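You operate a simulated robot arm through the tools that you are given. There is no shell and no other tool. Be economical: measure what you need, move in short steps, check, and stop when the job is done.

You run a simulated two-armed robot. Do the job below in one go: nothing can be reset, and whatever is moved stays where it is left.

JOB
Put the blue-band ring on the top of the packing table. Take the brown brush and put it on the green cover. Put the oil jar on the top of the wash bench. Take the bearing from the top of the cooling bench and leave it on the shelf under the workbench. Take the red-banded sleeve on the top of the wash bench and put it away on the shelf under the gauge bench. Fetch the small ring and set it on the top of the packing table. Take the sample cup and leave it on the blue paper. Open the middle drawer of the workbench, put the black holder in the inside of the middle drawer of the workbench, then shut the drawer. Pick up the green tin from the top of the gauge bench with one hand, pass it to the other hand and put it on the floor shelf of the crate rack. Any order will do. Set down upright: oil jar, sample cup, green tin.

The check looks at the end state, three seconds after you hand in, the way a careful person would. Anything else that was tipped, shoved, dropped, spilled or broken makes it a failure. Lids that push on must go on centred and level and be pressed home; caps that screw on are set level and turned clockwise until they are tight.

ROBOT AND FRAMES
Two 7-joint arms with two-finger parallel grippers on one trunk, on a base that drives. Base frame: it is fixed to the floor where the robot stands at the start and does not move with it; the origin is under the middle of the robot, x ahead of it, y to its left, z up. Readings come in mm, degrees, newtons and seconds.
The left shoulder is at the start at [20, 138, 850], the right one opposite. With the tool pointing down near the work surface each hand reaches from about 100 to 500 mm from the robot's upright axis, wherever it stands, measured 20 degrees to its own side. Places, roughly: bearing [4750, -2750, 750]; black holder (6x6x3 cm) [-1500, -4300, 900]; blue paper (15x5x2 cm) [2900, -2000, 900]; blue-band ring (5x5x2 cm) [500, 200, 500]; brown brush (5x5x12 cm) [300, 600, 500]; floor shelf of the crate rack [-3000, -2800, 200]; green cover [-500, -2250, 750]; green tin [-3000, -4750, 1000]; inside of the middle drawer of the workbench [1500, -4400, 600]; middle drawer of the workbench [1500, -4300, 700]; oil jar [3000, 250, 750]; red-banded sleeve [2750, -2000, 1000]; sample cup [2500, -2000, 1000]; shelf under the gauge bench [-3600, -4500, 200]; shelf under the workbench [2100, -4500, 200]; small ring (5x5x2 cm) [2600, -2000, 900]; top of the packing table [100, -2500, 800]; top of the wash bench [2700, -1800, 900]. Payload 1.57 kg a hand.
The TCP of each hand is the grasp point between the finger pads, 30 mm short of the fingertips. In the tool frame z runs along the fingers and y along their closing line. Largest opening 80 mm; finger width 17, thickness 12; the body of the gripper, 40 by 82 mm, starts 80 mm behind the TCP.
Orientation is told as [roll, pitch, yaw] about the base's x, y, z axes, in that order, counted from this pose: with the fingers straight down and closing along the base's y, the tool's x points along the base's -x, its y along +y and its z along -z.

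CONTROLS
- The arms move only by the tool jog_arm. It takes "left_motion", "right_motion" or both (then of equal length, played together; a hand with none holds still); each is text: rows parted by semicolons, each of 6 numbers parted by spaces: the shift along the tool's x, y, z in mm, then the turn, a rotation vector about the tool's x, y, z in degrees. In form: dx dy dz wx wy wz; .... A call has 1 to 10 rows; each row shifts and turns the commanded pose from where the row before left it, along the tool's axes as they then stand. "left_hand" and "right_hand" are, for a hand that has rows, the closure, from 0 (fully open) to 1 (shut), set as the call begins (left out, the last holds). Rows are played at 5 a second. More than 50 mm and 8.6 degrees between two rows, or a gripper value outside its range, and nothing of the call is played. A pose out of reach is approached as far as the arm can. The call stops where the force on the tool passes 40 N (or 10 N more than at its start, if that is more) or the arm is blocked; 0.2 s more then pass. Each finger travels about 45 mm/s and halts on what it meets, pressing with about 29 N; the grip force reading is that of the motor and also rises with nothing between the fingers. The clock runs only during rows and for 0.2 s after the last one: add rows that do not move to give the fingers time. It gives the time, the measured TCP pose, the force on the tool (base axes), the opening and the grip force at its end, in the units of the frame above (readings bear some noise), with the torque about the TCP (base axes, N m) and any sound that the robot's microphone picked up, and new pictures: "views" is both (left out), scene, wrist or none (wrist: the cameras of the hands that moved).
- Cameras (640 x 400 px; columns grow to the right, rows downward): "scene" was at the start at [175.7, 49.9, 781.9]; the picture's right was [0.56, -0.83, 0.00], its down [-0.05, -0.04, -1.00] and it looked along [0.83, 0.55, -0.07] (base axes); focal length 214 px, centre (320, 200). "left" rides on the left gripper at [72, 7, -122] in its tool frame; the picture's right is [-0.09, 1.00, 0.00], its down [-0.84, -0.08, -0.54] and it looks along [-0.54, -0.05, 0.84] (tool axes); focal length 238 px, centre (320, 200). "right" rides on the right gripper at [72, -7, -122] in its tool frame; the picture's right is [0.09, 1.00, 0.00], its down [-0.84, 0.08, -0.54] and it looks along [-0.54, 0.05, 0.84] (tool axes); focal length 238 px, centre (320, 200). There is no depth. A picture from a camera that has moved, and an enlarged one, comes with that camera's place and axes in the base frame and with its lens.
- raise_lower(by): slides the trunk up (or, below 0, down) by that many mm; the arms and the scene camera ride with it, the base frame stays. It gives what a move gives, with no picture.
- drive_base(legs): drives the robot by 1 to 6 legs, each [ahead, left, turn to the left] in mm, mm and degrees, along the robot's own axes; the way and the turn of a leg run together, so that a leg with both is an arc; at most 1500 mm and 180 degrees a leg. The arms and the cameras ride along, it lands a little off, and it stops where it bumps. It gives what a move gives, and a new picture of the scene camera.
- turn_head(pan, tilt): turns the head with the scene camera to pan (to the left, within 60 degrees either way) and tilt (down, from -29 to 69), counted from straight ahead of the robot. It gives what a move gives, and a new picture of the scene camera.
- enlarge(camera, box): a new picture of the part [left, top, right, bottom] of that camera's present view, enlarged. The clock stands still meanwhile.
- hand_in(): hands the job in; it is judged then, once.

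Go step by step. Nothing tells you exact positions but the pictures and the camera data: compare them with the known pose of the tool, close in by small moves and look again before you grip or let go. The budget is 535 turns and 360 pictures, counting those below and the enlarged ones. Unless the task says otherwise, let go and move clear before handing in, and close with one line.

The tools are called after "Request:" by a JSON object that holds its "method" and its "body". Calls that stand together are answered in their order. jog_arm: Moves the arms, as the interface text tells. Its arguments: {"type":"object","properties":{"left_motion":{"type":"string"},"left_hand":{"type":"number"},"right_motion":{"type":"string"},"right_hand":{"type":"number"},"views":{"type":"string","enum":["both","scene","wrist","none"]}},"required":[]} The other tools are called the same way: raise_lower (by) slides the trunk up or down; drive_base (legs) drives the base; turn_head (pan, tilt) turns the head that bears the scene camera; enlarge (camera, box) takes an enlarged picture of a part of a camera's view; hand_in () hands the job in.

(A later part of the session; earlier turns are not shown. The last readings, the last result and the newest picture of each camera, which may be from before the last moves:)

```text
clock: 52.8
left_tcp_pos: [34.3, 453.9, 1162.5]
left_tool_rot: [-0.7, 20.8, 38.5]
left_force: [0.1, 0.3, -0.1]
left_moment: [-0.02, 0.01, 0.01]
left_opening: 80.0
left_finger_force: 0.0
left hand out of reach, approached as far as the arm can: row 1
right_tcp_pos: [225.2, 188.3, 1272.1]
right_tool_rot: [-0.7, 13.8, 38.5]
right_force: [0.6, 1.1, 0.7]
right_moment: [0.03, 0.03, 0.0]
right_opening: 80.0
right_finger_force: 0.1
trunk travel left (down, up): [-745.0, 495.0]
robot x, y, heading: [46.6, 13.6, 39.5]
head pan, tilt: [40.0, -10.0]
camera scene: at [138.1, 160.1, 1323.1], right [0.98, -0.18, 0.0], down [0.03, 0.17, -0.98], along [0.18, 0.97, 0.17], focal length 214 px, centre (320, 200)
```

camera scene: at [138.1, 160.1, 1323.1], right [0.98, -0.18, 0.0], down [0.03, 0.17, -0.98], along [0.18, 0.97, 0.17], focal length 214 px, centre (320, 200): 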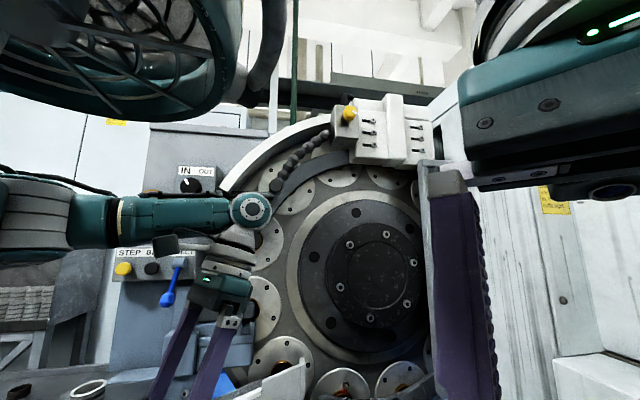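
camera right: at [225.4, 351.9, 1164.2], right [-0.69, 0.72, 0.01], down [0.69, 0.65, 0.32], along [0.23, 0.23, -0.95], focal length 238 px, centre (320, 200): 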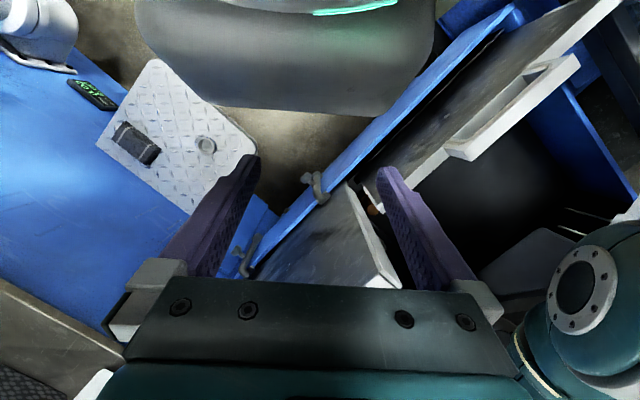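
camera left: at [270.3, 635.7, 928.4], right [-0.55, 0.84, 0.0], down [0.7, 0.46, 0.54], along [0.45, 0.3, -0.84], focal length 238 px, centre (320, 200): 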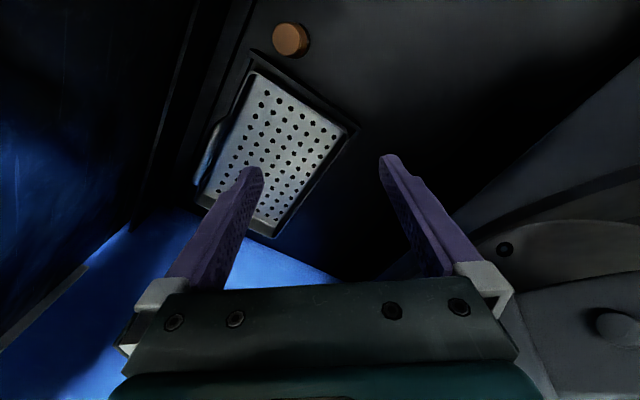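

The arm is free again. I'll set the left hand straight ahead of the robot before driving back in.

Request:
{"method": "jog_arm", "body": {"left_motion": "0 0 0 0 -7 0;0 0 0 0 -7 0;0 0 0 0 -7 0;-18 -30 0 0 0 0;-18 -30 0 0 0 0;-18 -30 0 0 0 0;-18 -30 0 0 0 0;-18 -30 0 0 0 0;-18 -27 0 0 0 0;0 0 0 0 0 0", "views": "none"}}

Request:
{"method": "drive_base", "body": {"legs": [[161, 126, 0]]}}

```text
clock: 55.0
left_tcp_pos: [232.1, 383.8, 1165.4]
left_tool_rot: [-0.7, -0.3, 38.8]
left_force: [-0.4, 0.3, 0.8]
left_moment: [-0.02, -0.03, 0.0]
left_opening: 80.2
left_finger_force: 0.0
right_tcp_pos: [226.4, 189.9, 1270.4]
right_tool_rot: [-0.7, 13.9, 38.4]
right_force: [-1.1, 0.6, 0.7]
right_moment: [-0.01, -0.02, 0.0]
right_opening: 79.9
right_finger_force: 0.1
trunk travel left (down, up): [-745.0, 495.0]
robot x, y, heading: [46.1, 17.3, 39.6]
head pan, tilt: [40.0, -10.0]
```

```text
clock: 56.6
left_tcp_pos: [277.7, 584.0, 1165.5]
left_tool_rot: [-0.7, -0.3, 38.9]
left_force: [-0.3, -0.7, -0.4]
left_moment: [-0.03, 0.01, 0.02]
left_opening: 79.9
left_finger_force: 0.0
right_tcp_pos: [273.9, 387.6, 1271.6]
right_tool_rot: [-0.7, 13.9, 38.5]
right_force: [-0.9, 0.5, -0.2]
right_moment: [-0.01, -0.02, 0.01]
right_opening: 79.9
right_finger_force: 0.0
trunk travel left (down, up): [-745.0, 495.0]
robot x, y, heading: [95.3, 209.5, 39.8]
head pan, tilt: [40.0, -10.0]
camera scene: at [185.9, 358.8, 1323.1], right [0.98, -0.18, 0.0], down [0.03, 0.17, -0.98], along [0.18, 0.97, 0.17], focal length 214 px, centre (320, 200)
```

scene: 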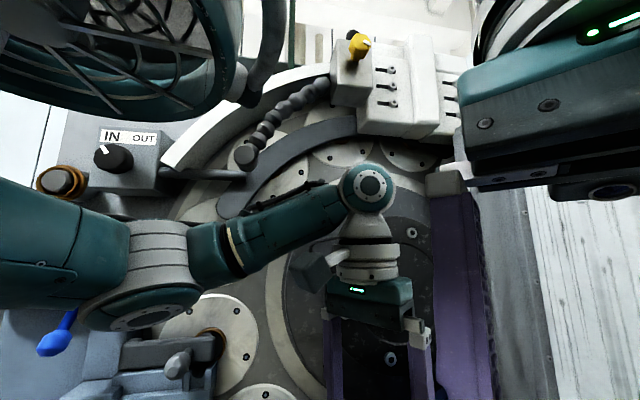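

Request:
{"method": "jog_arm", "body": {"left_motion": "-8 10 30 0 0 0;0 0 40 0 0 0;0 0 40 0 0 0;0 0 40 0 0 0;0 0 20 0 0 0;0 0 0 0 0 0", "views": "scene"}}

```text
clock: 58.0
left_tcp_pos: [281.1, 592.8, 994.3]
left_tool_rot: [-0.7, -0.4, 39.0]
left_force: [0.4, 0.4, 0.2]
left_moment: [-0.01, -0.01, 0.02]
left_opening: 80.2
left_finger_force: 0.0
right_tcp_pos: [273.7, 388.2, 1272.6]
right_tool_rot: [-0.6, 13.9, 38.5]
right_force: [0.7, 0.3, 0.1]
right_moment: [-0.01, -0.03, 0.03]
right_opening: 80.2
right_finger_force: 0.1
trunk travel left (down, up): [-745.0, 495.0]
robot x, y, heading: [93.6, 211.6, 39.8]
head pan, tilt: [40.0, -10.0]
camera scene: at [185.9, 358.8, 1323.1], right [0.98, -0.18, 0.0], down [0.03, 0.17, -0.98], along [0.18, 0.97, 0.17], focal length 214 px, centre (320, 200)
```

scene: 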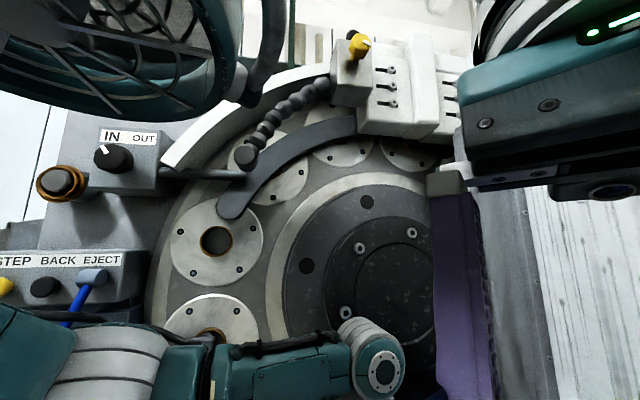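

Depth works better closer in. I'll lift the hand, turn the robot so the brush lies to its front-left, and come in from there with a higher shoulder.

Request:
{"method": "jog_arm", "body": {"left_motion": "0 0 -40 0 0 0;0 0 -40 0 0 0;0 0 -40 0 0 0;0 0 -40 0 0 0;0 0 -20 0 0 0;0 0 0 0 0 0", "views": "none"}}

Request:
{"method": "drive_base", "body": {"legs": [[0, 0, -25]]}}

Request:
{"method": "jog_arm", "body": {"left_motion": "18 25 0 0 0 0;18 25 0 0 0 0;18 25 0 0 0 0;18 25 0 0 0 0;18 25 0 0 0 0;18 25 0 0 0 0;0 0 0 0 0 0", "views": "wrist"}}

```text
clock: 59.4
left_tcp_pos: [280.4, 597.5, 1174.2]
left_tool_rot: [-0.8, -0.2, 39.0]
left_force: [0.1, 0.7, 0.3]
left_moment: [0.01, -0.01, 0.01]
left_opening: 79.9
left_finger_force: 0.2
right_tcp_pos: [273.7, 388.8, 1272.1]
right_tool_rot: [-0.6, 13.9, 38.6]
right_force: [-0.6, -0.3, -0.5]
right_moment: [0.0, 0.02, 0.04]
right_opening: 80.0
right_finger_force: 0.1
trunk travel left (down, up): [-745.0, 495.0]
robot x, y, heading: [94.9, 213.3, 39.7]
head pan, tilt: [40.0, -10.0]
```

```text
clock: 61.1
left_tcp_pos: [425.7, 482.8, 1173.3]
left_tool_rot: [-0.8, -0.4, 13.7]
left_force: [0.8, 0.0, -0.4]
left_moment: [0.04, -0.01, 0.01]
left_opening: 79.9
left_finger_force: 0.0
right_tcp_pos: [331.0, 294.7, 1271.7]
right_tool_rot: [-0.7, 13.9, 13.4]
right_force: [0.0, 0.2, -0.9]
right_moment: [0.0, 0.0, -0.01]
right_opening: 80.2
right_finger_force: 0.1
trunk travel left (down, up): [-745.0, 495.0]
robot x, y, heading: [96.2, 213.5, 14.5]
head pan, tilt: [40.0, -10.0]
camera scene: at [239.6, 305.9, 1323.1], right [0.81, -0.58, 0.0], down [0.1, 0.14, -0.98], along [0.57, 0.8, 0.17], focal length 214 px, centre (320, 200)
```

scene: 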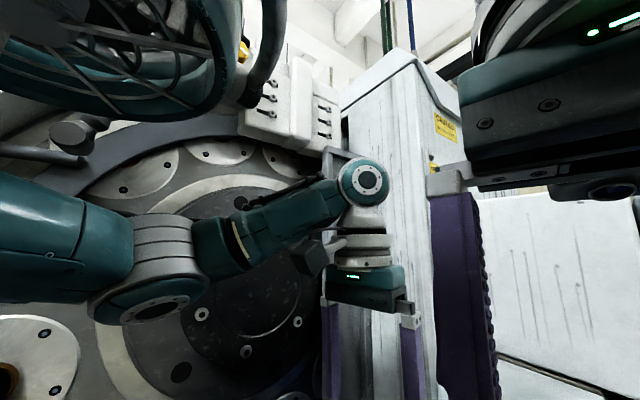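

```text
clock: 62.7
left_tcp_pos: [285.8, 602.5, 1170.8]
left_tool_rot: [-0.6, -0.3, 13.7]
left_force: [0.5, 0.1, -0.7]
left_moment: [0.04, 0.01, 0.02]
left_opening: 79.8
left_finger_force: 0.0
right_tcp_pos: [330.0, 294.1, 1272.0]
right_tool_rot: [-0.7, 13.9, 13.4]
right_force: [-0.1, 0.0, 0.1]
right_moment: [0.01, -0.02, 0.0]
right_opening: 79.8
right_finger_force: 0.1
trunk travel left (down, up): [-745.0, 495.0]
robot x, y, heading: [90.6, 212.3, 14.4]
head pan, tilt: [40.0, -10.0]
camera left: at [213.3, 593.2, 1291.2], right [-0.15, 0.99, -0.01], down [0.83, 0.13, 0.55], along [0.54, 0.07, -0.84], focal length 238 px, centre (320, 200)
```

left: 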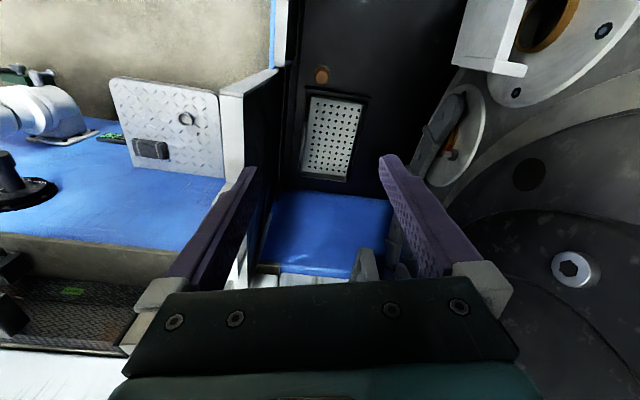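

Request:
{"method": "jog_arm", "body": {"left_motion": "10 -2 40 0 0 0;0 0 40 0 0 0;0 0 40 0 0 0;0 0 40 0 0 0;0 0 40 0 0 0;0 0 40 0 0 0;0 0 0 0 0 0", "views": "none"}}

Request:
{"method": "turn_head", "body": {"pan": 60, "tilt": 30}}

```text
clock: 64.3
left_tcp_pos: [277.7, 597.2, 931.6]
left_tool_rot: [-0.7, -0.3, 13.7]
left_force: [0.5, -0.1, 0.4]
left_moment: [-0.02, 0.03, -0.02]
left_opening: 80.1
left_finger_force: 0.1
right_tcp_pos: [331.4, 294.9, 1271.3]
right_tool_rot: [-0.7, 13.9, 13.3]
right_force: [-0.1, 0.0, 0.3]
right_moment: [0.02, -0.03, -0.01]
right_opening: 80.2
right_finger_force: 0.0
trunk travel left (down, up): [-745.0, 495.0]
robot x, y, heading: [97.4, 211.9, 14.8]
head pan, tilt: [40.0, -10.0]
```

```text
clock: 65.3
left_tcp_pos: [276.4, 596.2, 932.0]
left_tool_rot: [-0.8, -0.3, 13.8]
left_force: [0.0, -0.1, -0.6]
left_moment: [0.04, -0.01, -0.01]
left_opening: 79.8
left_finger_force: 0.1
right_tcp_pos: [331.5, 295.1, 1271.1]
right_tool_rot: [-0.7, 13.9, 13.3]
right_force: [-0.1, -0.4, 0.8]
right_moment: [0.01, 0.0, 0.04]
right_opening: 79.8
right_finger_force: 0.0
trunk travel left (down, up): [-745.0, 495.0]
robot x, y, heading: [97.3, 211.4, 14.5]
head pan, tilt: [60.0, 30.0]
camera scene: at [214.9, 324.4, 1259.6], right [0.96, -0.27, 0.0], down [-0.13, -0.48, -0.87], along [0.23, 0.84, -0.5], focal length 214 px, centre (320, 200)
```

scene: 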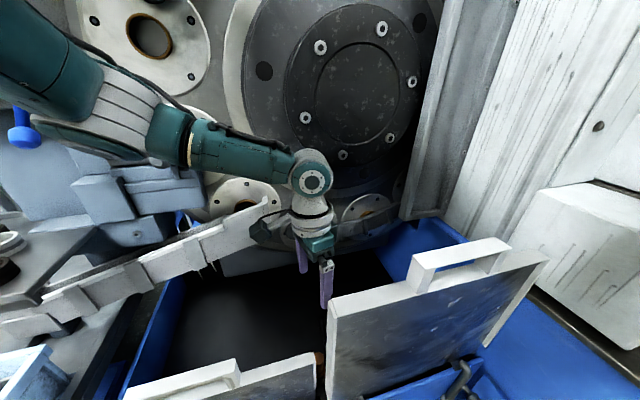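

Request:
{"method": "jog_arm", "body": {"left_motion": "0 0 30 0 0 0;0 0 30 0 0 0;0 0 30 0 0 0;0 0 20 0 0 0;0 0 0 0 0 0", "views": "scene"}}

```text
clock: 66.5
left_tcp_pos: [278.4, 595.2, 821.3]
left_tool_rot: [-0.7, -0.3, 13.7]
left_force: [0.1, 0.5, 0.9]
left_moment: [0.01, 0.01, 0.01]
left_opening: 79.8
left_finger_force: 0.1
right_tcp_pos: [331.0, 294.6, 1271.4]
right_tool_rot: [-0.7, 13.9, 13.4]
right_force: [-0.8, 0.8, 0.4]
right_moment: [-0.01, -0.01, 0.01]
right_opening: 79.9
right_finger_force: 0.1
trunk travel left (down, up): [-745.0, 495.0]
robot x, y, heading: [91.1, 210.5, 14.6]
head pan, tilt: [60.0, 30.0]
camera scene: at [214.8, 324.4, 1259.5], right [0.96, -0.27, 0.0], down [-0.13, -0.48, -0.87], along [0.23, 0.83, -0.5], focal length 214 px, centre (320, 200)
```

scene: 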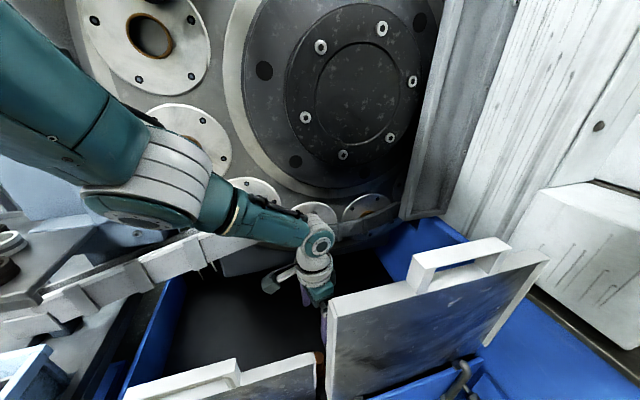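

Request:
{"method": "jog_arm", "body": {"left_motion": "0 0 30 0 0 0;0 0 30 0 0 0;0 0 30 0 0 0;0 0 0 0 0 0", "views": "both"}}

```text
clock: 67.5
left_tcp_pos: [250.2, 574.6, 771.5]
left_tool_rot: [-0.6, -0.3, 13.8]
left_force: [2.4, -0.4, 1.0]
left_moment: [-0.01, 0.11, 0.18]
left_opening: 79.8
left_finger_force: 0.1
left hand out of reach, approached as far as the arm can: row 2, 3
right_tcp_pos: [331.3, 294.6, 1270.9]
right_tool_rot: [-0.6, 13.9, 13.4]
right_force: [0.4, -0.1, -0.3]
right_moment: [0.0, 0.0, 0.0]
right_opening: 80.0
right_finger_force: 0.1
trunk travel left (down, up): [-745.0, 495.0]
robot x, y, heading: [99.6, 210.7, 14.9]
head pan, tilt: [60.0, 30.0]
camera scene: at [215.4, 324.3, 1259.6], right [0.96, -0.27, 0.0], down [-0.13, -0.48, -0.87], along [0.23, 0.83, -0.5], focal length 214 px, centre (320, 200)
camera left: at [177.2, 565.2, 892.7], right [-0.15, 0.99, -0.01], down [0.83, 0.13, 0.55], along [0.54, 0.07, -0.84], focal length 238 px, centre (320, 200)
```

scene: 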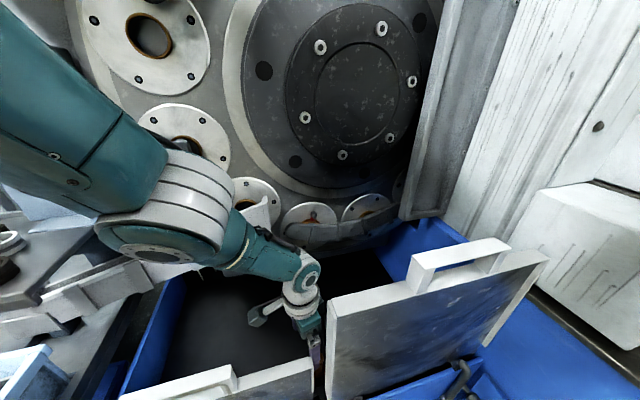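
left: 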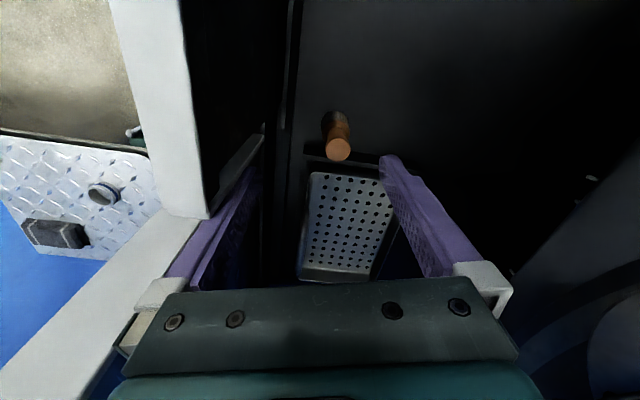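

Request:
{"method": "jog_arm", "body": {"left_motion": "0 0 -40 0 0 0;0 0 -40 0 0 0;0 0 -40 0 0 0;0 0 -40 0 0 0;0 0 -40 0 0 0;0 0 -40 0 0 0;0 0 -40 0 0 0;0 0 -40 0 0 0;0 0 -40 0 0 0;0 0 -40 0 0 0", "views": "none"}}

```text
clock: 69.7
left_tcp_pos: [244.8, 580.7, 1170.6]
left_tool_rot: [-0.7, -0.2, 13.7]
left_force: [-0.1, -0.2, 0.6]
left_moment: [0.01, 0.04, -0.02]
left_opening: 80.1
left_finger_force: 0.0
right_tcp_pos: [331.1, 294.9, 1270.9]
right_tool_rot: [-0.7, 14.0, 13.4]
right_force: [0.5, 0.3, 0.5]
right_moment: [0.02, 0.01, -0.02]
right_opening: 80.0
right_finger_force: 0.1
trunk travel left (down, up): [-745.0, 495.0]
robot x, y, heading: [94.5, 217.4, 14.4]
head pan, tilt: [60.0, 30.0]
```

Request:
{"method": "drive_base", "body": {"legs": [[0, 0, -20]]}}

Request:
{"method": "jog_arm", "body": {"left_motion": "23 21 0 0 0 0;23 21 0 0 0 0;23 21 0 0 0 0;23 21 0 0 0 0;0 0 40 0 0 0;0 0 40 0 0 0;0 0 40 0 0 0;0 0 40 0 0 0;0 0 40 0 0 0;0 0 0 0 0 0", "views": "none"}}

Request:
{"method": "jog_arm", "body": {"left_motion": "0 0 40 0 0 0;0 0 40 0 0 0;0 0 30 0 0 0;0 0 30 0 0 0;0 0 0 0 0 0", "views": "both"}}

```text
clock: 71.2
left_tcp_pos: [360.4, 507.8, 1170.1]
left_tool_rot: [-0.7, -0.2, -6.1]
left_force: [0.1, 0.2, 0.9]
left_moment: [0.01, -0.02, 0.02]
left_opening: 80.1
left_finger_force: 0.2
right_tcp_pos: [344.3, 210.0, 1272.6]
right_tool_rot: [-0.7, 13.8, -6.5]
right_force: [0.3, 0.6, -0.6]
right_moment: [0.0, -0.04, -0.02]
right_opening: 80.1
right_finger_force: 0.0
trunk travel left (down, up): [-745.0, 495.0]
robot x, y, heading: [93.1, 215.1, -5.4]
head pan, tilt: [60.0, 30.0]
camera scene: at [245.8, 276.6, 1259.5], right [0.82, -0.58, 0.0], down [-0.29, -0.41, -0.87], along [0.5, 0.71, -0.5], focal length 214 px, centre (320, 200)
```

scene: 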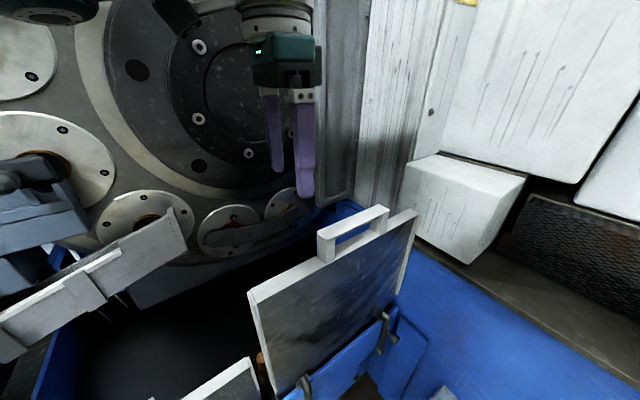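

```text
clock: 73.4
left_tcp_pos: [277.4, 598.0, 968.5]
left_tool_rot: [-0.6, -0.4, -6.1]
left_force: [-0.6, 0.1, -1.0]
left_moment: [-0.01, -0.05, 0.0]
left_opening: 79.9
left_finger_force: 0.1
right_tcp_pos: [344.1, 209.1, 1270.8]
right_tool_rot: [-0.7, 13.9, -6.5]
right_force: [-0.4, 0.3, 0.6]
right_moment: [0.02, -0.02, -0.01]
right_opening: 80.1
right_finger_force: 0.0
trunk travel left (down, up): [-745.0, 495.0]
robot x, y, heading: [91.5, 213.4, -5.4]
head pan, tilt: [60.0, 30.0]
```

```text
clock: 74.6
left_tcp_pos: [279.6, 595.4, 829.3]
left_tool_rot: [-0.8, -0.3, -6.2]
left_force: [-0.3, -0.1, -0.3]
left_moment: [0.0, -0.02, 0.03]
left_opening: 80.0
left_finger_force: 0.0
right_tcp_pos: [344.0, 209.1, 1272.2]
right_tool_rot: [-0.8, 13.9, -6.5]
right_force: [-0.1, -0.2, 0.7]
right_moment: [-0.03, -0.03, 0.01]
right_opening: 80.2
right_finger_force: 0.0
trunk travel left (down, up): [-745.0, 495.0]
robot x, y, heading: [92.6, 209.6, -5.3]
head pan, tilt: [60.0, 30.0]
camera scene: at [245.8, 276.6, 1259.5], right [0.82, -0.58, 0.0], down [-0.29, -0.41, -0.87], along [0.5, 0.71, -0.5], focal length 214 px, centre (320, 200)
camera left: at [207.0, 609.9, 949.6], right [0.2, 0.98, -0.01], down [0.82, -0.16, 0.55], along [0.53, -0.12, -0.84], focal length 238 px, centre (320, 200)
```

scene: 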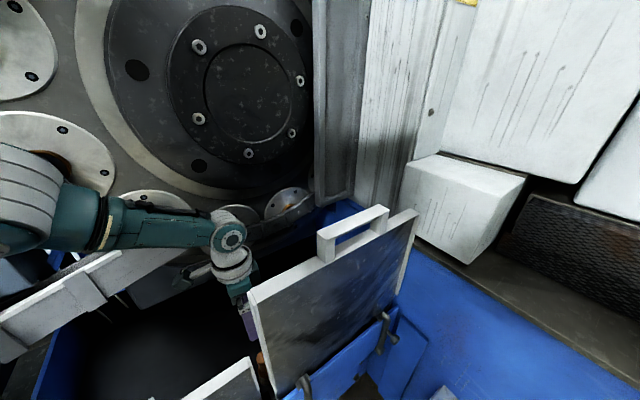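
left: 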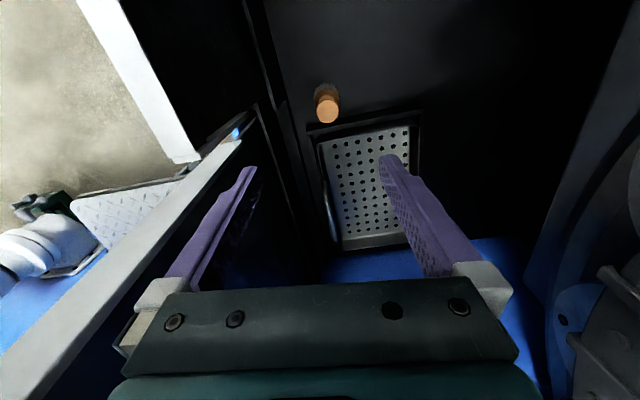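

Request:
{"method": "jog_arm", "body": {"left_motion": "0 2 20 0 0 0;0 0 20 0 0 0;0 0 0 0 0 0", "views": "none"}}

Request:
{"method": "turn_head", "body": {"pan": 60, "tilt": 60}}

```text
clock: 75.4
left_tcp_pos: [279.1, 597.0, 788.2]
left_tool_rot: [-0.6, -0.2, -6.3]
left_force: [-0.7, 0.2, -0.4]
left_moment: [-0.03, 0.05, -0.05]
left_opening: 80.1
left_finger_force: 0.0
right_tcp_pos: [344.8, 209.2, 1271.2]
right_tool_rot: [-0.8, 13.9, -6.5]
right_force: [-0.7, -0.5, -0.4]
right_moment: [-0.02, -0.05, 0.01]
right_opening: 80.1
right_finger_force: 0.1
trunk travel left (down, up): [-745.0, 495.0]
robot x, y, heading: [93.9, 213.7, -5.1]
head pan, tilt: [60.0, 30.0]
```

```text
clock: 76.4
left_tcp_pos: [278.9, 597.9, 788.0]
left_tool_rot: [-0.6, -0.4, -6.1]
left_force: [0.8, 0.1, -1.1]
left_moment: [0.02, 0.01, -0.01]
left_opening: 80.1
left_finger_force: 0.0
right_tcp_pos: [343.7, 208.7, 1271.2]
right_tool_rot: [-0.7, 13.9, -6.5]
right_force: [-0.1, 0.7, -0.4]
right_moment: [-0.02, 0.03, 0.03]
right_opening: 79.9
right_finger_force: 0.1
trunk travel left (down, up): [-745.0, 495.0]
robot x, y, heading: [91.2, 214.6, -5.4]
head pan, tilt: [60.0, 60.0]
camera scene: at [232.1, 257.2, 1217.5], right [0.82, -0.58, 0.0], down [-0.5, -0.71, -0.5], along [0.29, 0.41, -0.87], focal length 214 px, centre (320, 200)
```

scene: 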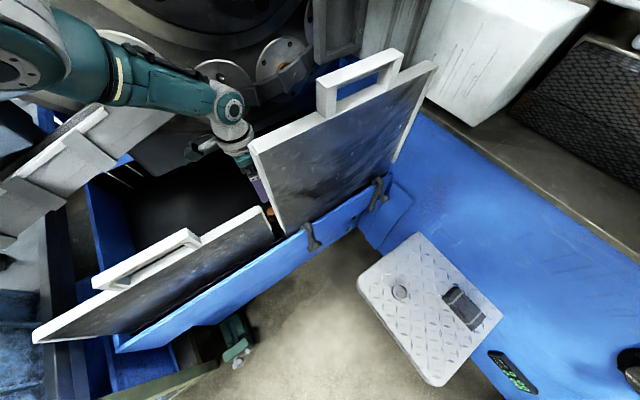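

Request:
{"method": "raise_lower", "body": {"by": -130}}

Request:
{"method": "jog_arm", "body": {"left_motion": "0 0 0 0 0 0", "views": "both"}}

```text
clock: 77.9
left_tcp_pos: [279.6, 596.8, 659.1]
left_tool_rot: [-0.7, -0.3, -6.1]
left_force: [0.0, 0.2, -0.2]
left_moment: [0.01, 0.03, 0.02]
left_opening: 80.0
left_finger_force: 0.1
right_tcp_pos: [343.8, 209.5, 1141.8]
right_tool_rot: [-0.7, 13.9, -6.6]
right_force: [0.5, 0.2, 0.1]
right_moment: [-0.02, 0.04, -0.02]
right_opening: 80.0
right_finger_force: 0.0
trunk travel left (down, up): [-615.0, 625.0]
robot x, y, heading: [94.2, 214.0, -5.5]
head pan, tilt: [60.0, 60.0]
```

```text
clock: 78.3
left_tcp_pos: [280.3, 597.6, 657.6]
left_tool_rot: [-0.7, -0.4, -6.1]
left_force: [0.7, 0.7, 0.5]
left_moment: [0.0, -0.02, -0.01]
left_opening: 79.9
left_finger_force: 0.2
right_tcp_pos: [343.9, 209.1, 1140.8]
right_tool_rot: [-0.8, 13.9, -6.5]
right_force: [0.0, 0.1, 0.1]
right_moment: [0.03, -0.01, -0.04]
right_opening: 80.0
right_finger_force: 0.1
trunk travel left (down, up): [-615.0, 625.0]
robot x, y, heading: [92.5, 213.2, -5.3]
head pan, tilt: [60.0, 60.0]
camera scene: at [232.1, 257.2, 1087.4], right [0.82, -0.58, 0.0], down [-0.5, -0.71, -0.5], along [0.29, 0.41, -0.87], focal length 214 px, centre (320, 200)
camera left: at [207.5, 612.8, 778.8], right [0.2, 0.98, -0.01], down [0.82, -0.16, 0.55], along [0.53, -0.12, -0.84], focal length 238 px, centre (320, 200)
```

scene: 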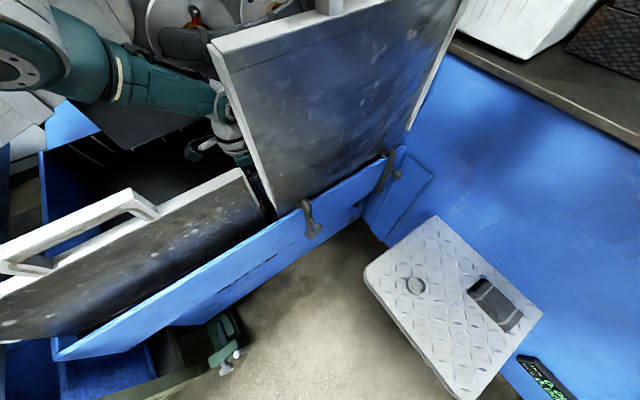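
left: 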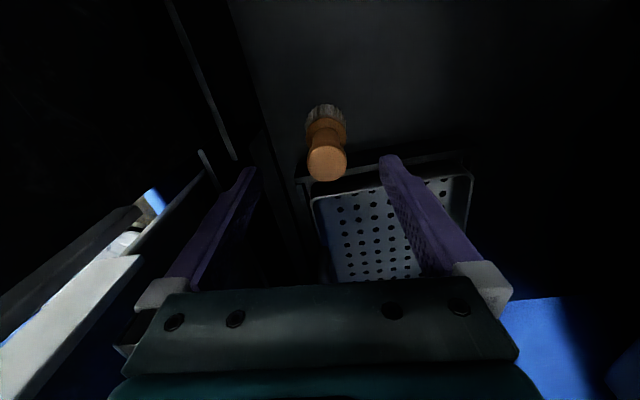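

Request:
{"method": "jog_arm", "body": {"left_motion": "-5 2.5 0 0 0 0;0 0 0 0 0 0", "views": "none"}}

Request:
{"method": "raise_lower", "body": {"by": -72}}

Request:
{"method": "jog_arm", "body": {"left_motion": "0 0 0 0 0 0", "views": "both"}}

```text
clock: 78.9
left_tcp_pos: [285.1, 599.9, 658.1]
left_tool_rot: [-0.8, -0.4, -6.1]
left_force: [0.4, 0.9, 0.5]
left_moment: [-0.01, 0.0, 0.0]
left_opening: 79.9
left_finger_force: 0.1
right_tcp_pos: [343.9, 210.1, 1142.2]
right_tool_rot: [-0.7, 14.0, -6.4]
right_force: [-0.5, -0.1, -0.5]
right_moment: [0.0, 0.01, -0.02]
right_opening: 79.9
right_finger_force: 0.1
trunk travel left (down, up): [-615.0, 625.0]
robot x, y, heading: [95.3, 212.2, -5.3]
head pan, tilt: [60.0, 60.0]
```

```text
clock: 80.0
left_tcp_pos: [285.2, 599.3, 586.1]
left_tool_rot: [-0.7, -0.3, -6.1]
left_force: [-0.7, 0.1, -0.2]
left_moment: [0.0, 0.0, -0.05]
left_opening: 79.9
left_finger_force: 0.0
right_tcp_pos: [345.1, 210.1, 1069.2]
right_tool_rot: [-0.7, 13.9, -6.5]
right_force: [-0.4, 0.4, -0.3]
right_moment: [0.0, 0.0, -0.02]
right_opening: 80.0
right_finger_force: 0.0
trunk travel left (down, up): [-543.0, 697.0]
robot x, y, heading: [98.7, 210.6, -5.3]
head pan, tilt: [60.0, 60.0]
```

```text
clock: 80.4
left_tcp_pos: [285.2, 599.8, 585.7]
left_tool_rot: [-0.7, -0.3, -6.2]
left_force: [0.0, -0.1, 0.2]
left_moment: [-0.02, 0.0, 0.0]
left_opening: 79.9
left_finger_force: 0.2
right_tcp_pos: [344.8, 209.2, 1069.5]
right_tool_rot: [-0.7, 13.9, -6.5]
right_force: [-0.3, 0.1, -0.3]
right_moment: [0.01, -0.04, 0.01]
right_opening: 79.8
right_finger_force: 0.1
trunk travel left (down, up): [-543.0, 697.0]
robot x, y, heading: [95.0, 214.9, -5.1]
head pan, tilt: [60.0, 60.0]
camera scene: at [232.1, 257.2, 1015.4], right [0.82, -0.58, 0.0], down [-0.5, -0.71, -0.5], along [0.29, 0.41, -0.87], focal length 214 px, centre (320, 200)
camera left: at [213.3, 614.9, 706.5], right [0.2, 0.98, -0.01], down [0.82, -0.16, 0.55], along [0.53, -0.12, -0.84], focal length 238 px, centre (320, 200)
```

scene: 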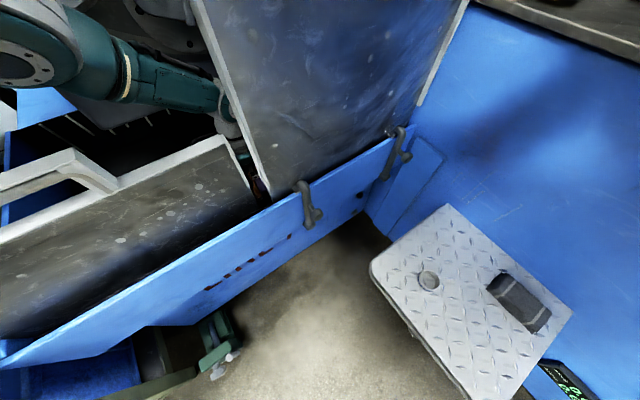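
left: 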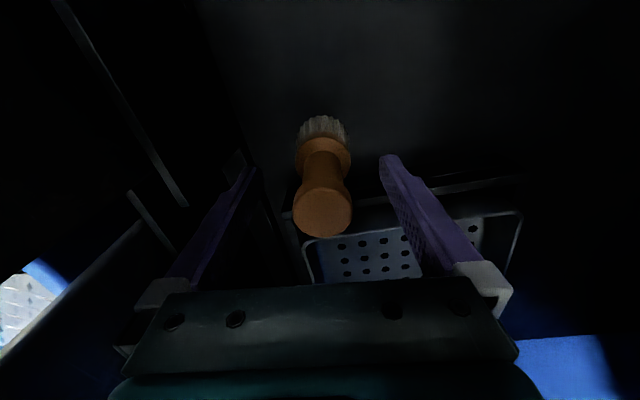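

The brush is centred between the left fingers; I'll close on it.

Request:
{"method": "jog_arm", "body": {"left_motion": "0 0 0 0 0 0;0 0 0 0 0 0;0 0 0 0 0 0;0 0 0 0 0 0;0 0 0 0 0 0;0 0 0 0 0 0", "left_hand": 1, "views": "wrist"}}

```text
clock: 81.8
left_tcp_pos: [285.2, 600.5, 586.2]
left_tool_rot: [-0.8, -0.3, -6.1]
left_force: [-0.5, 0.4, 0.2]
left_moment: [0.07, -0.01, 0.0]
left_opening: 26.8
left_finger_force: 29.0
right_tcp_pos: [345.3, 209.8, 1069.2]
right_tool_rot: [-0.8, 13.9, -6.5]
right_force: [0.4, -0.5, -0.5]
right_moment: [0.0, 0.03, -0.02]
right_opening: 80.2
right_finger_force: 0.0
trunk travel left (down, up): [-543.0, 697.0]
robot x, y, heading: [96.3, 211.2, -5.1]
head pan, tilt: [60.0, 60.0]
camera left: at [213.3, 615.1, 706.6], right [0.2, 0.98, -0.01], down [0.82, -0.16, 0.55], along [0.53, -0.12, -0.84], focal length 238 px, centre (320, 200)
```

left: 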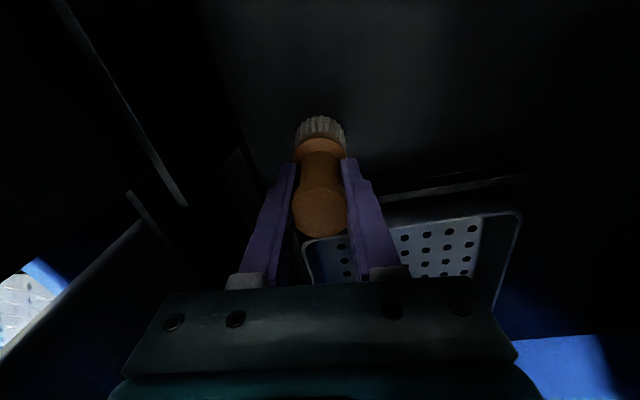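

Gripped. Raising straight up clear of the guards.

Request:
{"method": "raise_lower", "body": {"by": 400}}

Request:
{"method": "raise_lower", "body": {"by": 250}}

Request:
{"method": "jog_arm", "body": {"left_motion": "0 0 0 0 0 0", "views": "wrist"}}

```text
clock: 85.7
left_tcp_pos: [284.9, 598.9, 986.1]
left_tool_rot: [-0.7, -0.2, -6.0]
left_force: [0.2, 0.3, -0.3]
left_moment: [-0.03, -0.01, 0.01]
left_opening: 26.8
left_finger_force: 28.9
right_tcp_pos: [343.5, 209.3, 1468.5]
right_tool_rot: [-0.7, 13.9, -6.5]
right_force: [-0.2, 0.9, 0.5]
right_moment: [0.02, -0.01, 0.01]
right_opening: 80.2
right_finger_force: 0.2
trunk travel left (down, up): [-943.0, 297.0]
robot x, y, heading: [95.0, 215.6, -5.2]
head pan, tilt: [60.0, 60.0]
```

```text
clock: 88.2
left_tcp_pos: [285.1, 600.5, 1235.6]
left_tool_rot: [-0.7, -0.3, -6.2]
left_force: [0.0, 1.1, -0.6]
left_moment: [0.02, 0.02, 0.0]
left_opening: 26.9
left_finger_force: 29.0
right_tcp_pos: [344.5, 209.1, 1720.0]
right_tool_rot: [-0.7, 14.0, -6.5]
right_force: [-0.9, -0.3, -0.1]
right_moment: [-0.01, 0.03, -0.03]
right_opening: 80.0
right_finger_force: 0.1
trunk travel left (down, up): [-1193.0, 47.0]
robot x, y, heading: [94.4, 211.6, -5.3]
head pan, tilt: [60.0, 60.0]
```

```text
clock: 88.7
left_tcp_pos: [284.8, 598.7, 1235.9]
left_tool_rot: [-0.7, -0.2, -6.1]
left_force: [-0.6, -0.5, 0.2]
left_moment: [-0.01, 0.02, -0.01]
left_opening: 27.0
left_finger_force: 29.2
right_tcp_pos: [345.5, 209.9, 1720.1]
right_tool_rot: [-0.6, 13.9, -6.5]
right_force: [-0.7, -0.5, 0.2]
right_moment: [-0.03, -0.02, 0.0]
right_opening: 79.9
right_finger_force: 0.1
trunk travel left (down, up): [-1193.0, 47.0]
robot x, y, heading: [94.7, 211.6, -5.3]
head pan, tilt: [60.0, 60.0]
camera left: at [213.3, 614.8, 1356.5], right [0.2, 0.98, -0.01], down [0.82, -0.16, 0.55], along [0.53, -0.12, -0.84], focal length 238 px, centre (320, 200)
```

left: 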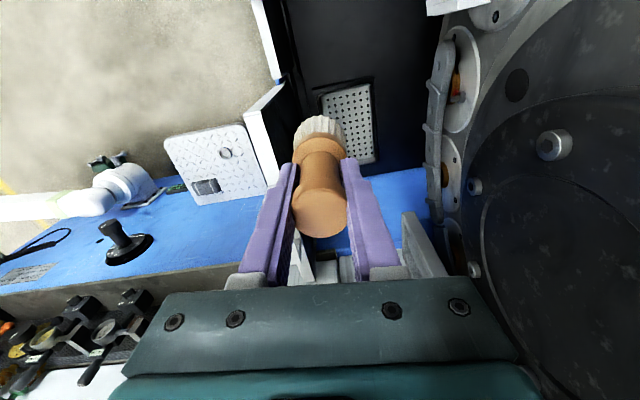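

Request:
{"method": "drive_base", "body": {"legs": [[2, -183, 0], [0, 0, 45]]}}

Request:
{"method": "jog_arm", "body": {"left_motion": "0 0 -40 0 0 0;0 0 -40 0 0 0;0 0 -40 0 0 0;0 0 -40 0 0 0;0 0 -40 0 0 0;0 0 -40 0 0 0;0 0 -40 0 0 0", "views": "none"}}

```text
clock: 92.2
left_tcp_pos: [-59.0, 439.0, 1235.4]
left_tool_rot: [-0.7, -0.4, 39.0]
left_force: [0.6, -0.4, -0.5]
left_moment: [-0.01, 0.03, 0.02]
left_opening: 26.6
left_finger_force: 28.6
right_tcp_pos: [258.8, 205.5, 1720.6]
right_tool_rot: [-0.6, 13.8, 38.5]
right_force: [0.0, 0.3, -1.6]
right_moment: [0.0, -0.01, 0.02]
right_opening: 80.3
right_finger_force: 0.1
trunk travel left (down, up): [-1193.0, 47.0]
robot x, y, heading: [78.7, 32.0, 39.8]
head pan, tilt: [60.0, 60.0]
camera scene: at [145.0, 160.3, 1665.4], right [0.99, 0.17, 0.0], down [0.15, -0.85, -0.5], along [-0.08, 0.49, -0.87], focal length 214 px, centre (320, 200)
```

scene: 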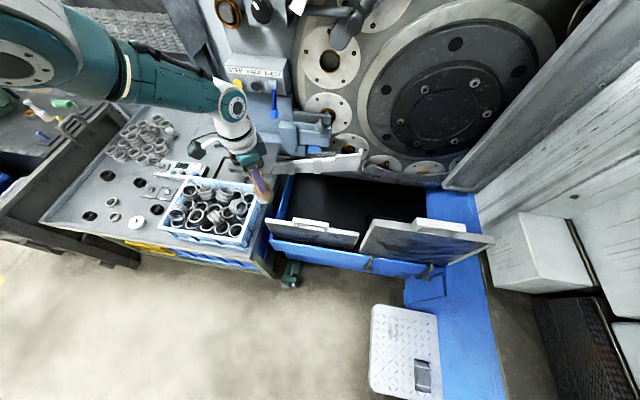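

```text
clock: 93.8
left_tcp_pos: [-61.2, 443.0, 1515.1]
left_tool_rot: [-0.7, -0.1, 39.0]
left_force: [0.7, -0.8, -1.4]
left_moment: [0.02, 0.0, 0.0]
left_opening: 26.8
left_finger_force: 28.6
right_tcp_pos: [259.7, 206.4, 1720.2]
right_tool_rot: [-0.7, 13.9, 38.6]
right_force: [-0.7, 0.3, 0.0]
right_moment: [0.04, 0.02, -0.04]
right_opening: 80.2
right_finger_force: 0.1
trunk travel left (down, up): [-1193.0, 47.0]
robot x, y, heading: [80.9, 29.7, 39.9]
head pan, tilt: [60.0, 60.0]
```

Request:
{"method": "jog_arm", "body": {"left_motion": "-9.4 -30 -20 0 0 0;-9.4 -30 -20 0 0 0;-9.4 -30 -20 0 0 0;-9.4 -30 -20 0 0 0;-9.4 -30 -20 0 0 0;-9.4 -30 -20 0 0 0;-9.4 -30 -20 0 0 0;-9.4 -30 -20 0 0 0;-9.4 -30 -20 0 0 0;0 0 0 0 0 0", "views": "none"}}

Request:
{"method": "raise_lower", "body": {"by": -400}}

Request:
{"method": "raise_lower", "body": {"by": -400}}

Request:
{"method": "turn_head", "body": {"pan": 0, "tilt": 40}}

```text
clock: 95.9
left_tcp_pos: [141.2, 283.7, 1654.0]
left_tool_rot: [0.3, 10.3, 39.3]
left_force: [1.1, 0.5, 0.1]
left_moment: [0.03, -0.02, -0.04]
left_opening: 26.8
left_finger_force: 28.8
left hand out of reach, approached as far as the arm can: row 4, 5
right_tcp_pos: [258.5, 206.8, 1719.9]
right_tool_rot: [-0.8, 14.0, 38.6]
right_force: [0.8, -0.4, 0.2]
right_moment: [0.0, 0.03, 0.03]
right_opening: 80.0
right_finger_force: 0.0
trunk travel left (down, up): [-1193.0, 47.0]
robot x, y, heading: [77.1, 31.5, 39.6]
head pan, tilt: [60.0, 60.0]
stopped in row 10 (left hand): the arm was blocked; the commanded pose is now the measured one
```

```text
clock: 99.8
left_tcp_pos: [141.3, 283.8, 1253.3]
left_tool_rot: [0.2, 10.0, 39.2]
left_force: [0.0, -0.4, -0.3]
left_moment: [0.01, -0.02, -0.03]
left_opening: 26.8
left_finger_force: 29.3
right_tcp_pos: [258.4, 205.3, 1319.6]
right_tool_rot: [-0.7, 13.9, 38.6]
right_force: [-0.4, -0.4, -0.4]
right_moment: [0.0, 0.02, 0.02]
right_opening: 79.8
right_finger_force: 0.1
trunk travel left (down, up): [-793.0, 447.0]
robot x, y, heading: [78.9, 33.1, 39.7]
head pan, tilt: [60.0, 60.0]
```

```text
clock: 103.6
left_tcp_pos: [141.7, 283.5, 852.4]
left_tool_rot: [0.3, 10.2, 39.4]
left_force: [0.1, -0.2, 0.4]
left_moment: [0.01, 0.04, 0.0]
left_opening: 27.1
left_finger_force: 29.1
right_tcp_pos: [257.4, 206.7, 919.5]
right_tool_rot: [-0.6, 13.9, 38.6]
right_force: [-0.7, -1.0, 0.3]
right_moment: [-0.02, 0.01, 0.0]
right_opening: 80.2
right_finger_force: 0.2
trunk travel left (down, up): [-393.0, 847.0]
robot x, y, heading: [77.6, 34.9, 39.5]
head pan, tilt: [60.0, 60.0]
```

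```text
clock: 104.9
left_tcp_pos: [140.9, 285.1, 853.2]
left_tool_rot: [0.3, 10.1, 39.3]
left_force: [-0.8, -0.4, -1.5]
left_moment: [-0.02, 0.05, 0.04]
left_opening: 26.9
left_finger_force: 29.3
right_tcp_pos: [258.4, 206.1, 918.5]
right_tool_rot: [-0.7, 14.0, 38.4]
right_force: [-0.3, 0.2, 0.0]
right_moment: [0.02, 0.04, 0.03]
right_opening: 79.9
right_finger_force: 0.1
trunk travel left (down, up): [-393.0, 847.0]
robot x, y, heading: [80.0, 29.4, 39.9]
head pan, tilt: [0.0, 40.0]
camera scene: at [221.6, 149.0, 892.1], right [0.64, -0.77, 0.0], down [-0.49, -0.41, -0.77], along [0.59, 0.49, -0.64], focal length 214 px, centre (320, 200)
```

scene: 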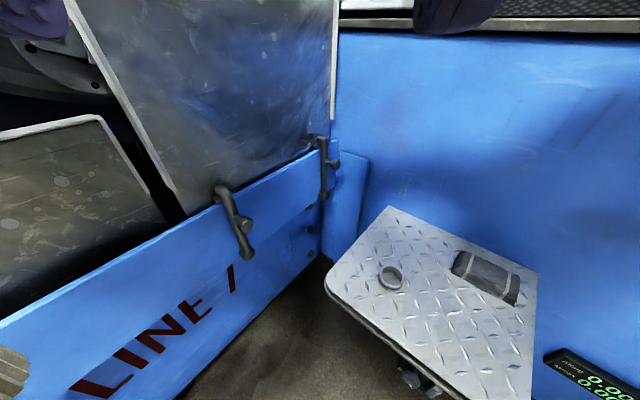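

The ring lies at about [487, 188]. Leveling the right hand and moving it above the ring.

Request:
{"method": "jog_arm", "body": {"right_motion": "0 0 0 0 -7 0;0 0 0 0 -7 0;-27 -27 0 0 0 0;-27 -27 0 0 0 0;-27 -27 0 0 0 0;-27 -27 20 0 0 0;-27 -27 40 0 0 0;-27 -26 40 0 0 0;0 0 40 0 0 0;0 0 0 0 0 0", "views": "wrist"}}

```text
refused: row 7 steps farther than a row can; nothing moved
```

Request:
{"method": "jog_arm", "body": {"right_motion": "0 0 0 0 -7 0;0 0 0 0 -7 0;-27 -27 20 0 0 0;-27 -27 20 0 0 0;-27 -27 25 0 0 0;-27 -27 25 0 0 0;-27 -27 25 0 0 0;-27 -26 25 0 0 0;0 0 0 0 0 0", "views": "wrist"}}

```text
clock: 106.9
left_tcp_pos: [141.0, 284.1, 853.1]
left_tool_rot: [0.3, 10.0, 39.3]
left_force: [0.0, 0.3, -0.1]
left_moment: [-0.02, -0.02, 0.01]
left_opening: 27.0
left_finger_force: 29.3
right_tcp_pos: [488.4, 180.5, 782.8]
right_tool_rot: [-0.8, -0.2, 38.7]
right_force: [-0.1, 0.7, 0.3]
right_moment: [0.0, -0.02, -0.01]
right_opening: 80.0
right_finger_force: 0.1
trunk travel left (down, up): [-393.0, 847.0]
robot x, y, heading: [80.2, 29.6, 39.7]
head pan, tilt: [0.0, 40.0]
camera right: at [435.1, 130.6, 904.5], right [-0.69, 0.72, -0.01], down [0.6, 0.59, 0.54], along [0.4, 0.37, -0.84], focal length 238 px, centre (320, 200)
```

right: 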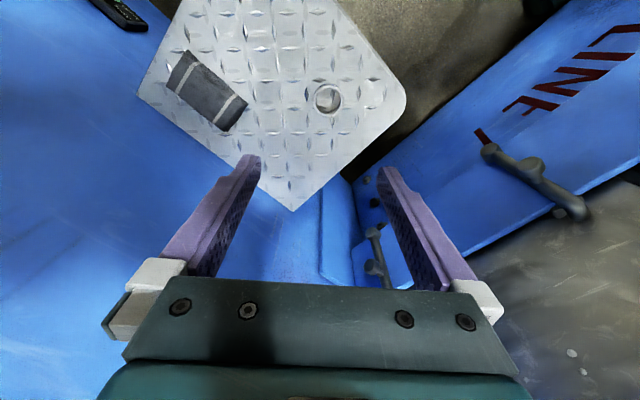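

Request:
{"method": "raise_lower", "body": {"by": -120}}

Request:
{"method": "jog_arm", "body": {"right_motion": "3 4 30 0 0 0;0 0 30 0 0 0;0 0 0 0 0 0", "views": "wrist"}}

```text
clock: 108.4
left_tcp_pos: [141.1, 283.4, 733.1]
left_tool_rot: [0.3, 10.1, 39.2]
left_force: [0.0, 0.3, -0.5]
left_moment: [0.01, 0.0, 0.02]
left_opening: 27.1
left_finger_force: 29.1
right_tcp_pos: [487.7, 180.9, 662.9]
right_tool_rot: [-0.6, -0.1, 38.7]
right_force: [0.1, -0.7, 0.3]
right_moment: [0.0, -0.02, 0.0]
right_opening: 80.1
right_finger_force: 0.1
trunk travel left (down, up): [-273.0, 967.0]
robot x, y, heading: [79.3, 29.7, 39.7]
head pan, tilt: [0.0, 40.0]
```

```text
clock: 109.2
left_tcp_pos: [141.1, 283.4, 732.3]
left_tool_rot: [0.3, 10.1, 39.3]
left_force: [-0.7, 0.3, -0.9]
left_moment: [0.02, -0.01, -0.03]
left_opening: 26.8
left_finger_force: 28.4
right_tcp_pos: [480.7, 180.0, 602.5]
right_tool_rot: [-0.7, -0.1, 38.7]
right_force: [0.2, 0.4, 1.0]
right_moment: [-0.02, 0.0, 0.03]
right_opening: 80.0
right_finger_force: 0.1
trunk travel left (down, up): [-273.0, 967.0]
robot x, y, heading: [78.6, 32.9, 39.5]
head pan, tilt: [0.0, 40.0]
camera right: at [428.7, 130.6, 723.7], right [-0.69, 0.72, -0.01], down [0.6, 0.59, 0.54], along [0.4, 0.37, -0.84], focal length 238 px, centre (320, 200)
```

right: 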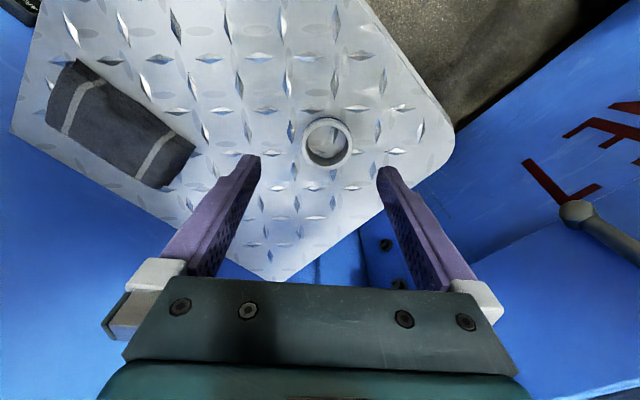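

Request:
{"method": "jog_arm", "body": {"right_motion": "-4 3 30 0 0 0;0 0 30 0 0 0;0 0 0 0 0 0", "views": "wrist"}}

```text
clock: 110.0
left_tcp_pos: [141.6, 284.2, 733.6]
left_tool_rot: [0.2, 10.2, 39.4]
left_force: [-0.6, -0.4, -0.2]
left_moment: [-0.02, 0.0, 0.03]
left_opening: 26.8
left_finger_force: 29.0
right_tcp_pos: [485.1, 184.1, 543.0]
right_tool_rot: [-0.6, 0.0, 38.8]
right_force: [0.5, -1.1, -0.9]
right_moment: [0.0, -0.01, 0.02]
right_opening: 80.1
right_finger_force: 0.2
trunk travel left (down, up): [-273.0, 967.0]
robot x, y, heading: [80.3, 29.1, 39.5]
head pan, tilt: [0.0, 40.0]
camera right: at [432.8, 134.5, 665.3], right [-0.69, 0.72, -0.01], down [0.6, 0.59, 0.54], along [0.4, 0.37, -0.84], focal length 238 px, centre (320, 200)
```

right: 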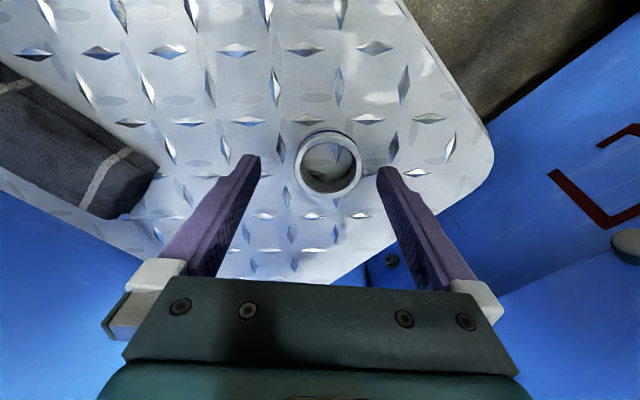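

Request:
{"method": "jog_arm", "body": {"right_motion": "-2 3 14 0 0 0;0 0 14 0 0 0;0 0 0 0 0 0", "views": "wrist"}}

```text
clock: 110.5
left_tcp_pos: [141.9, 281.1, 732.2]
left_tool_rot: [0.2, 10.1, 39.3]
left_force: [0.1, -0.6, -0.3]
left_moment: [-0.01, -0.01, 0.0]
left_opening: 26.7
left_finger_force: 28.8
right_tcp_pos: [485.5, 188.5, 529.9]
right_tool_rot: [-0.2, 0.1, 38.7]
right_force: [-3.1, -7.3, 14.5]
right_moment: [0.31, 0.39, 0.14]
right_opening: 76.8
right_finger_force: 0.1
trunk travel left (down, up): [-273.0, 967.0]
robot x, y, heading: [80.9, 33.3, 39.5]
head pan, tilt: [0.0, 40.0]
stopped in row 2 (right hand): the force on the tool passed its limit at 66 N (the readings are from after the stop); the commanded pose is now the measured one
camera right: at [432.5, 138.5, 652.4], right [-0.69, 0.72, 0.0], down [0.6, 0.59, 0.54], along [0.39, 0.37, -0.84], focal length 238 px, centre (320, 200)
```

right: 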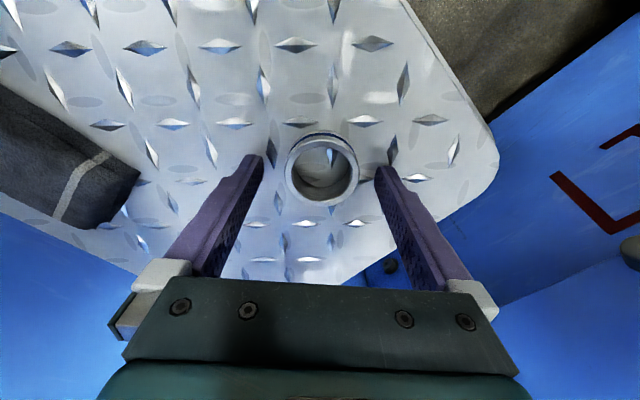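

The fingertips touched the plate at z 500, so that's its top. Backing off 3 mm and closing on the ring.

Request:
{"method": "jog_arm", "body": {"right_motion": "0 0 -4 0 0 0;0 0 0 0 0 0;0 0 0 0 0 0;0 0 0 0 0 0;0 0 0 0 0 0;0 0 0 0 0 0", "right_hand": 1, "views": "wrist"}}

```text
clock: 111.9
left_tcp_pos: [140.2, 283.0, 732.1]
left_tool_rot: [0.3, 10.1, 39.3]
left_force: [-0.2, 0.3, -0.5]
left_moment: [0.01, -0.01, -0.04]
left_opening: 27.0
left_finger_force: 28.7
right_tcp_pos: [483.7, 189.5, 533.2]
right_tool_rot: [-0.2, 0.1, 38.8]
right_force: [0.1, -0.1, -0.2]
right_moment: [0.0, 0.0, -0.02]
right_opening: 46.0
right_finger_force: 29.2
trunk travel left (down, up): [-273.0, 967.0]
robot x, y, heading: [79.2, 30.3, 39.7]
head pan, tilt: [0.0, 40.0]
camera right: at [431.1, 140.0, 655.3], right [-0.7, 0.72, 0.0], down [0.6, 0.59, 0.54], along [0.39, 0.37, -0.84], focal length 238 px, centre (320, 200)
```

right: 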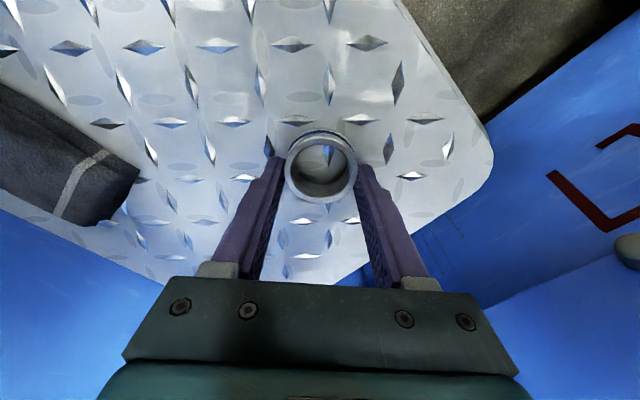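

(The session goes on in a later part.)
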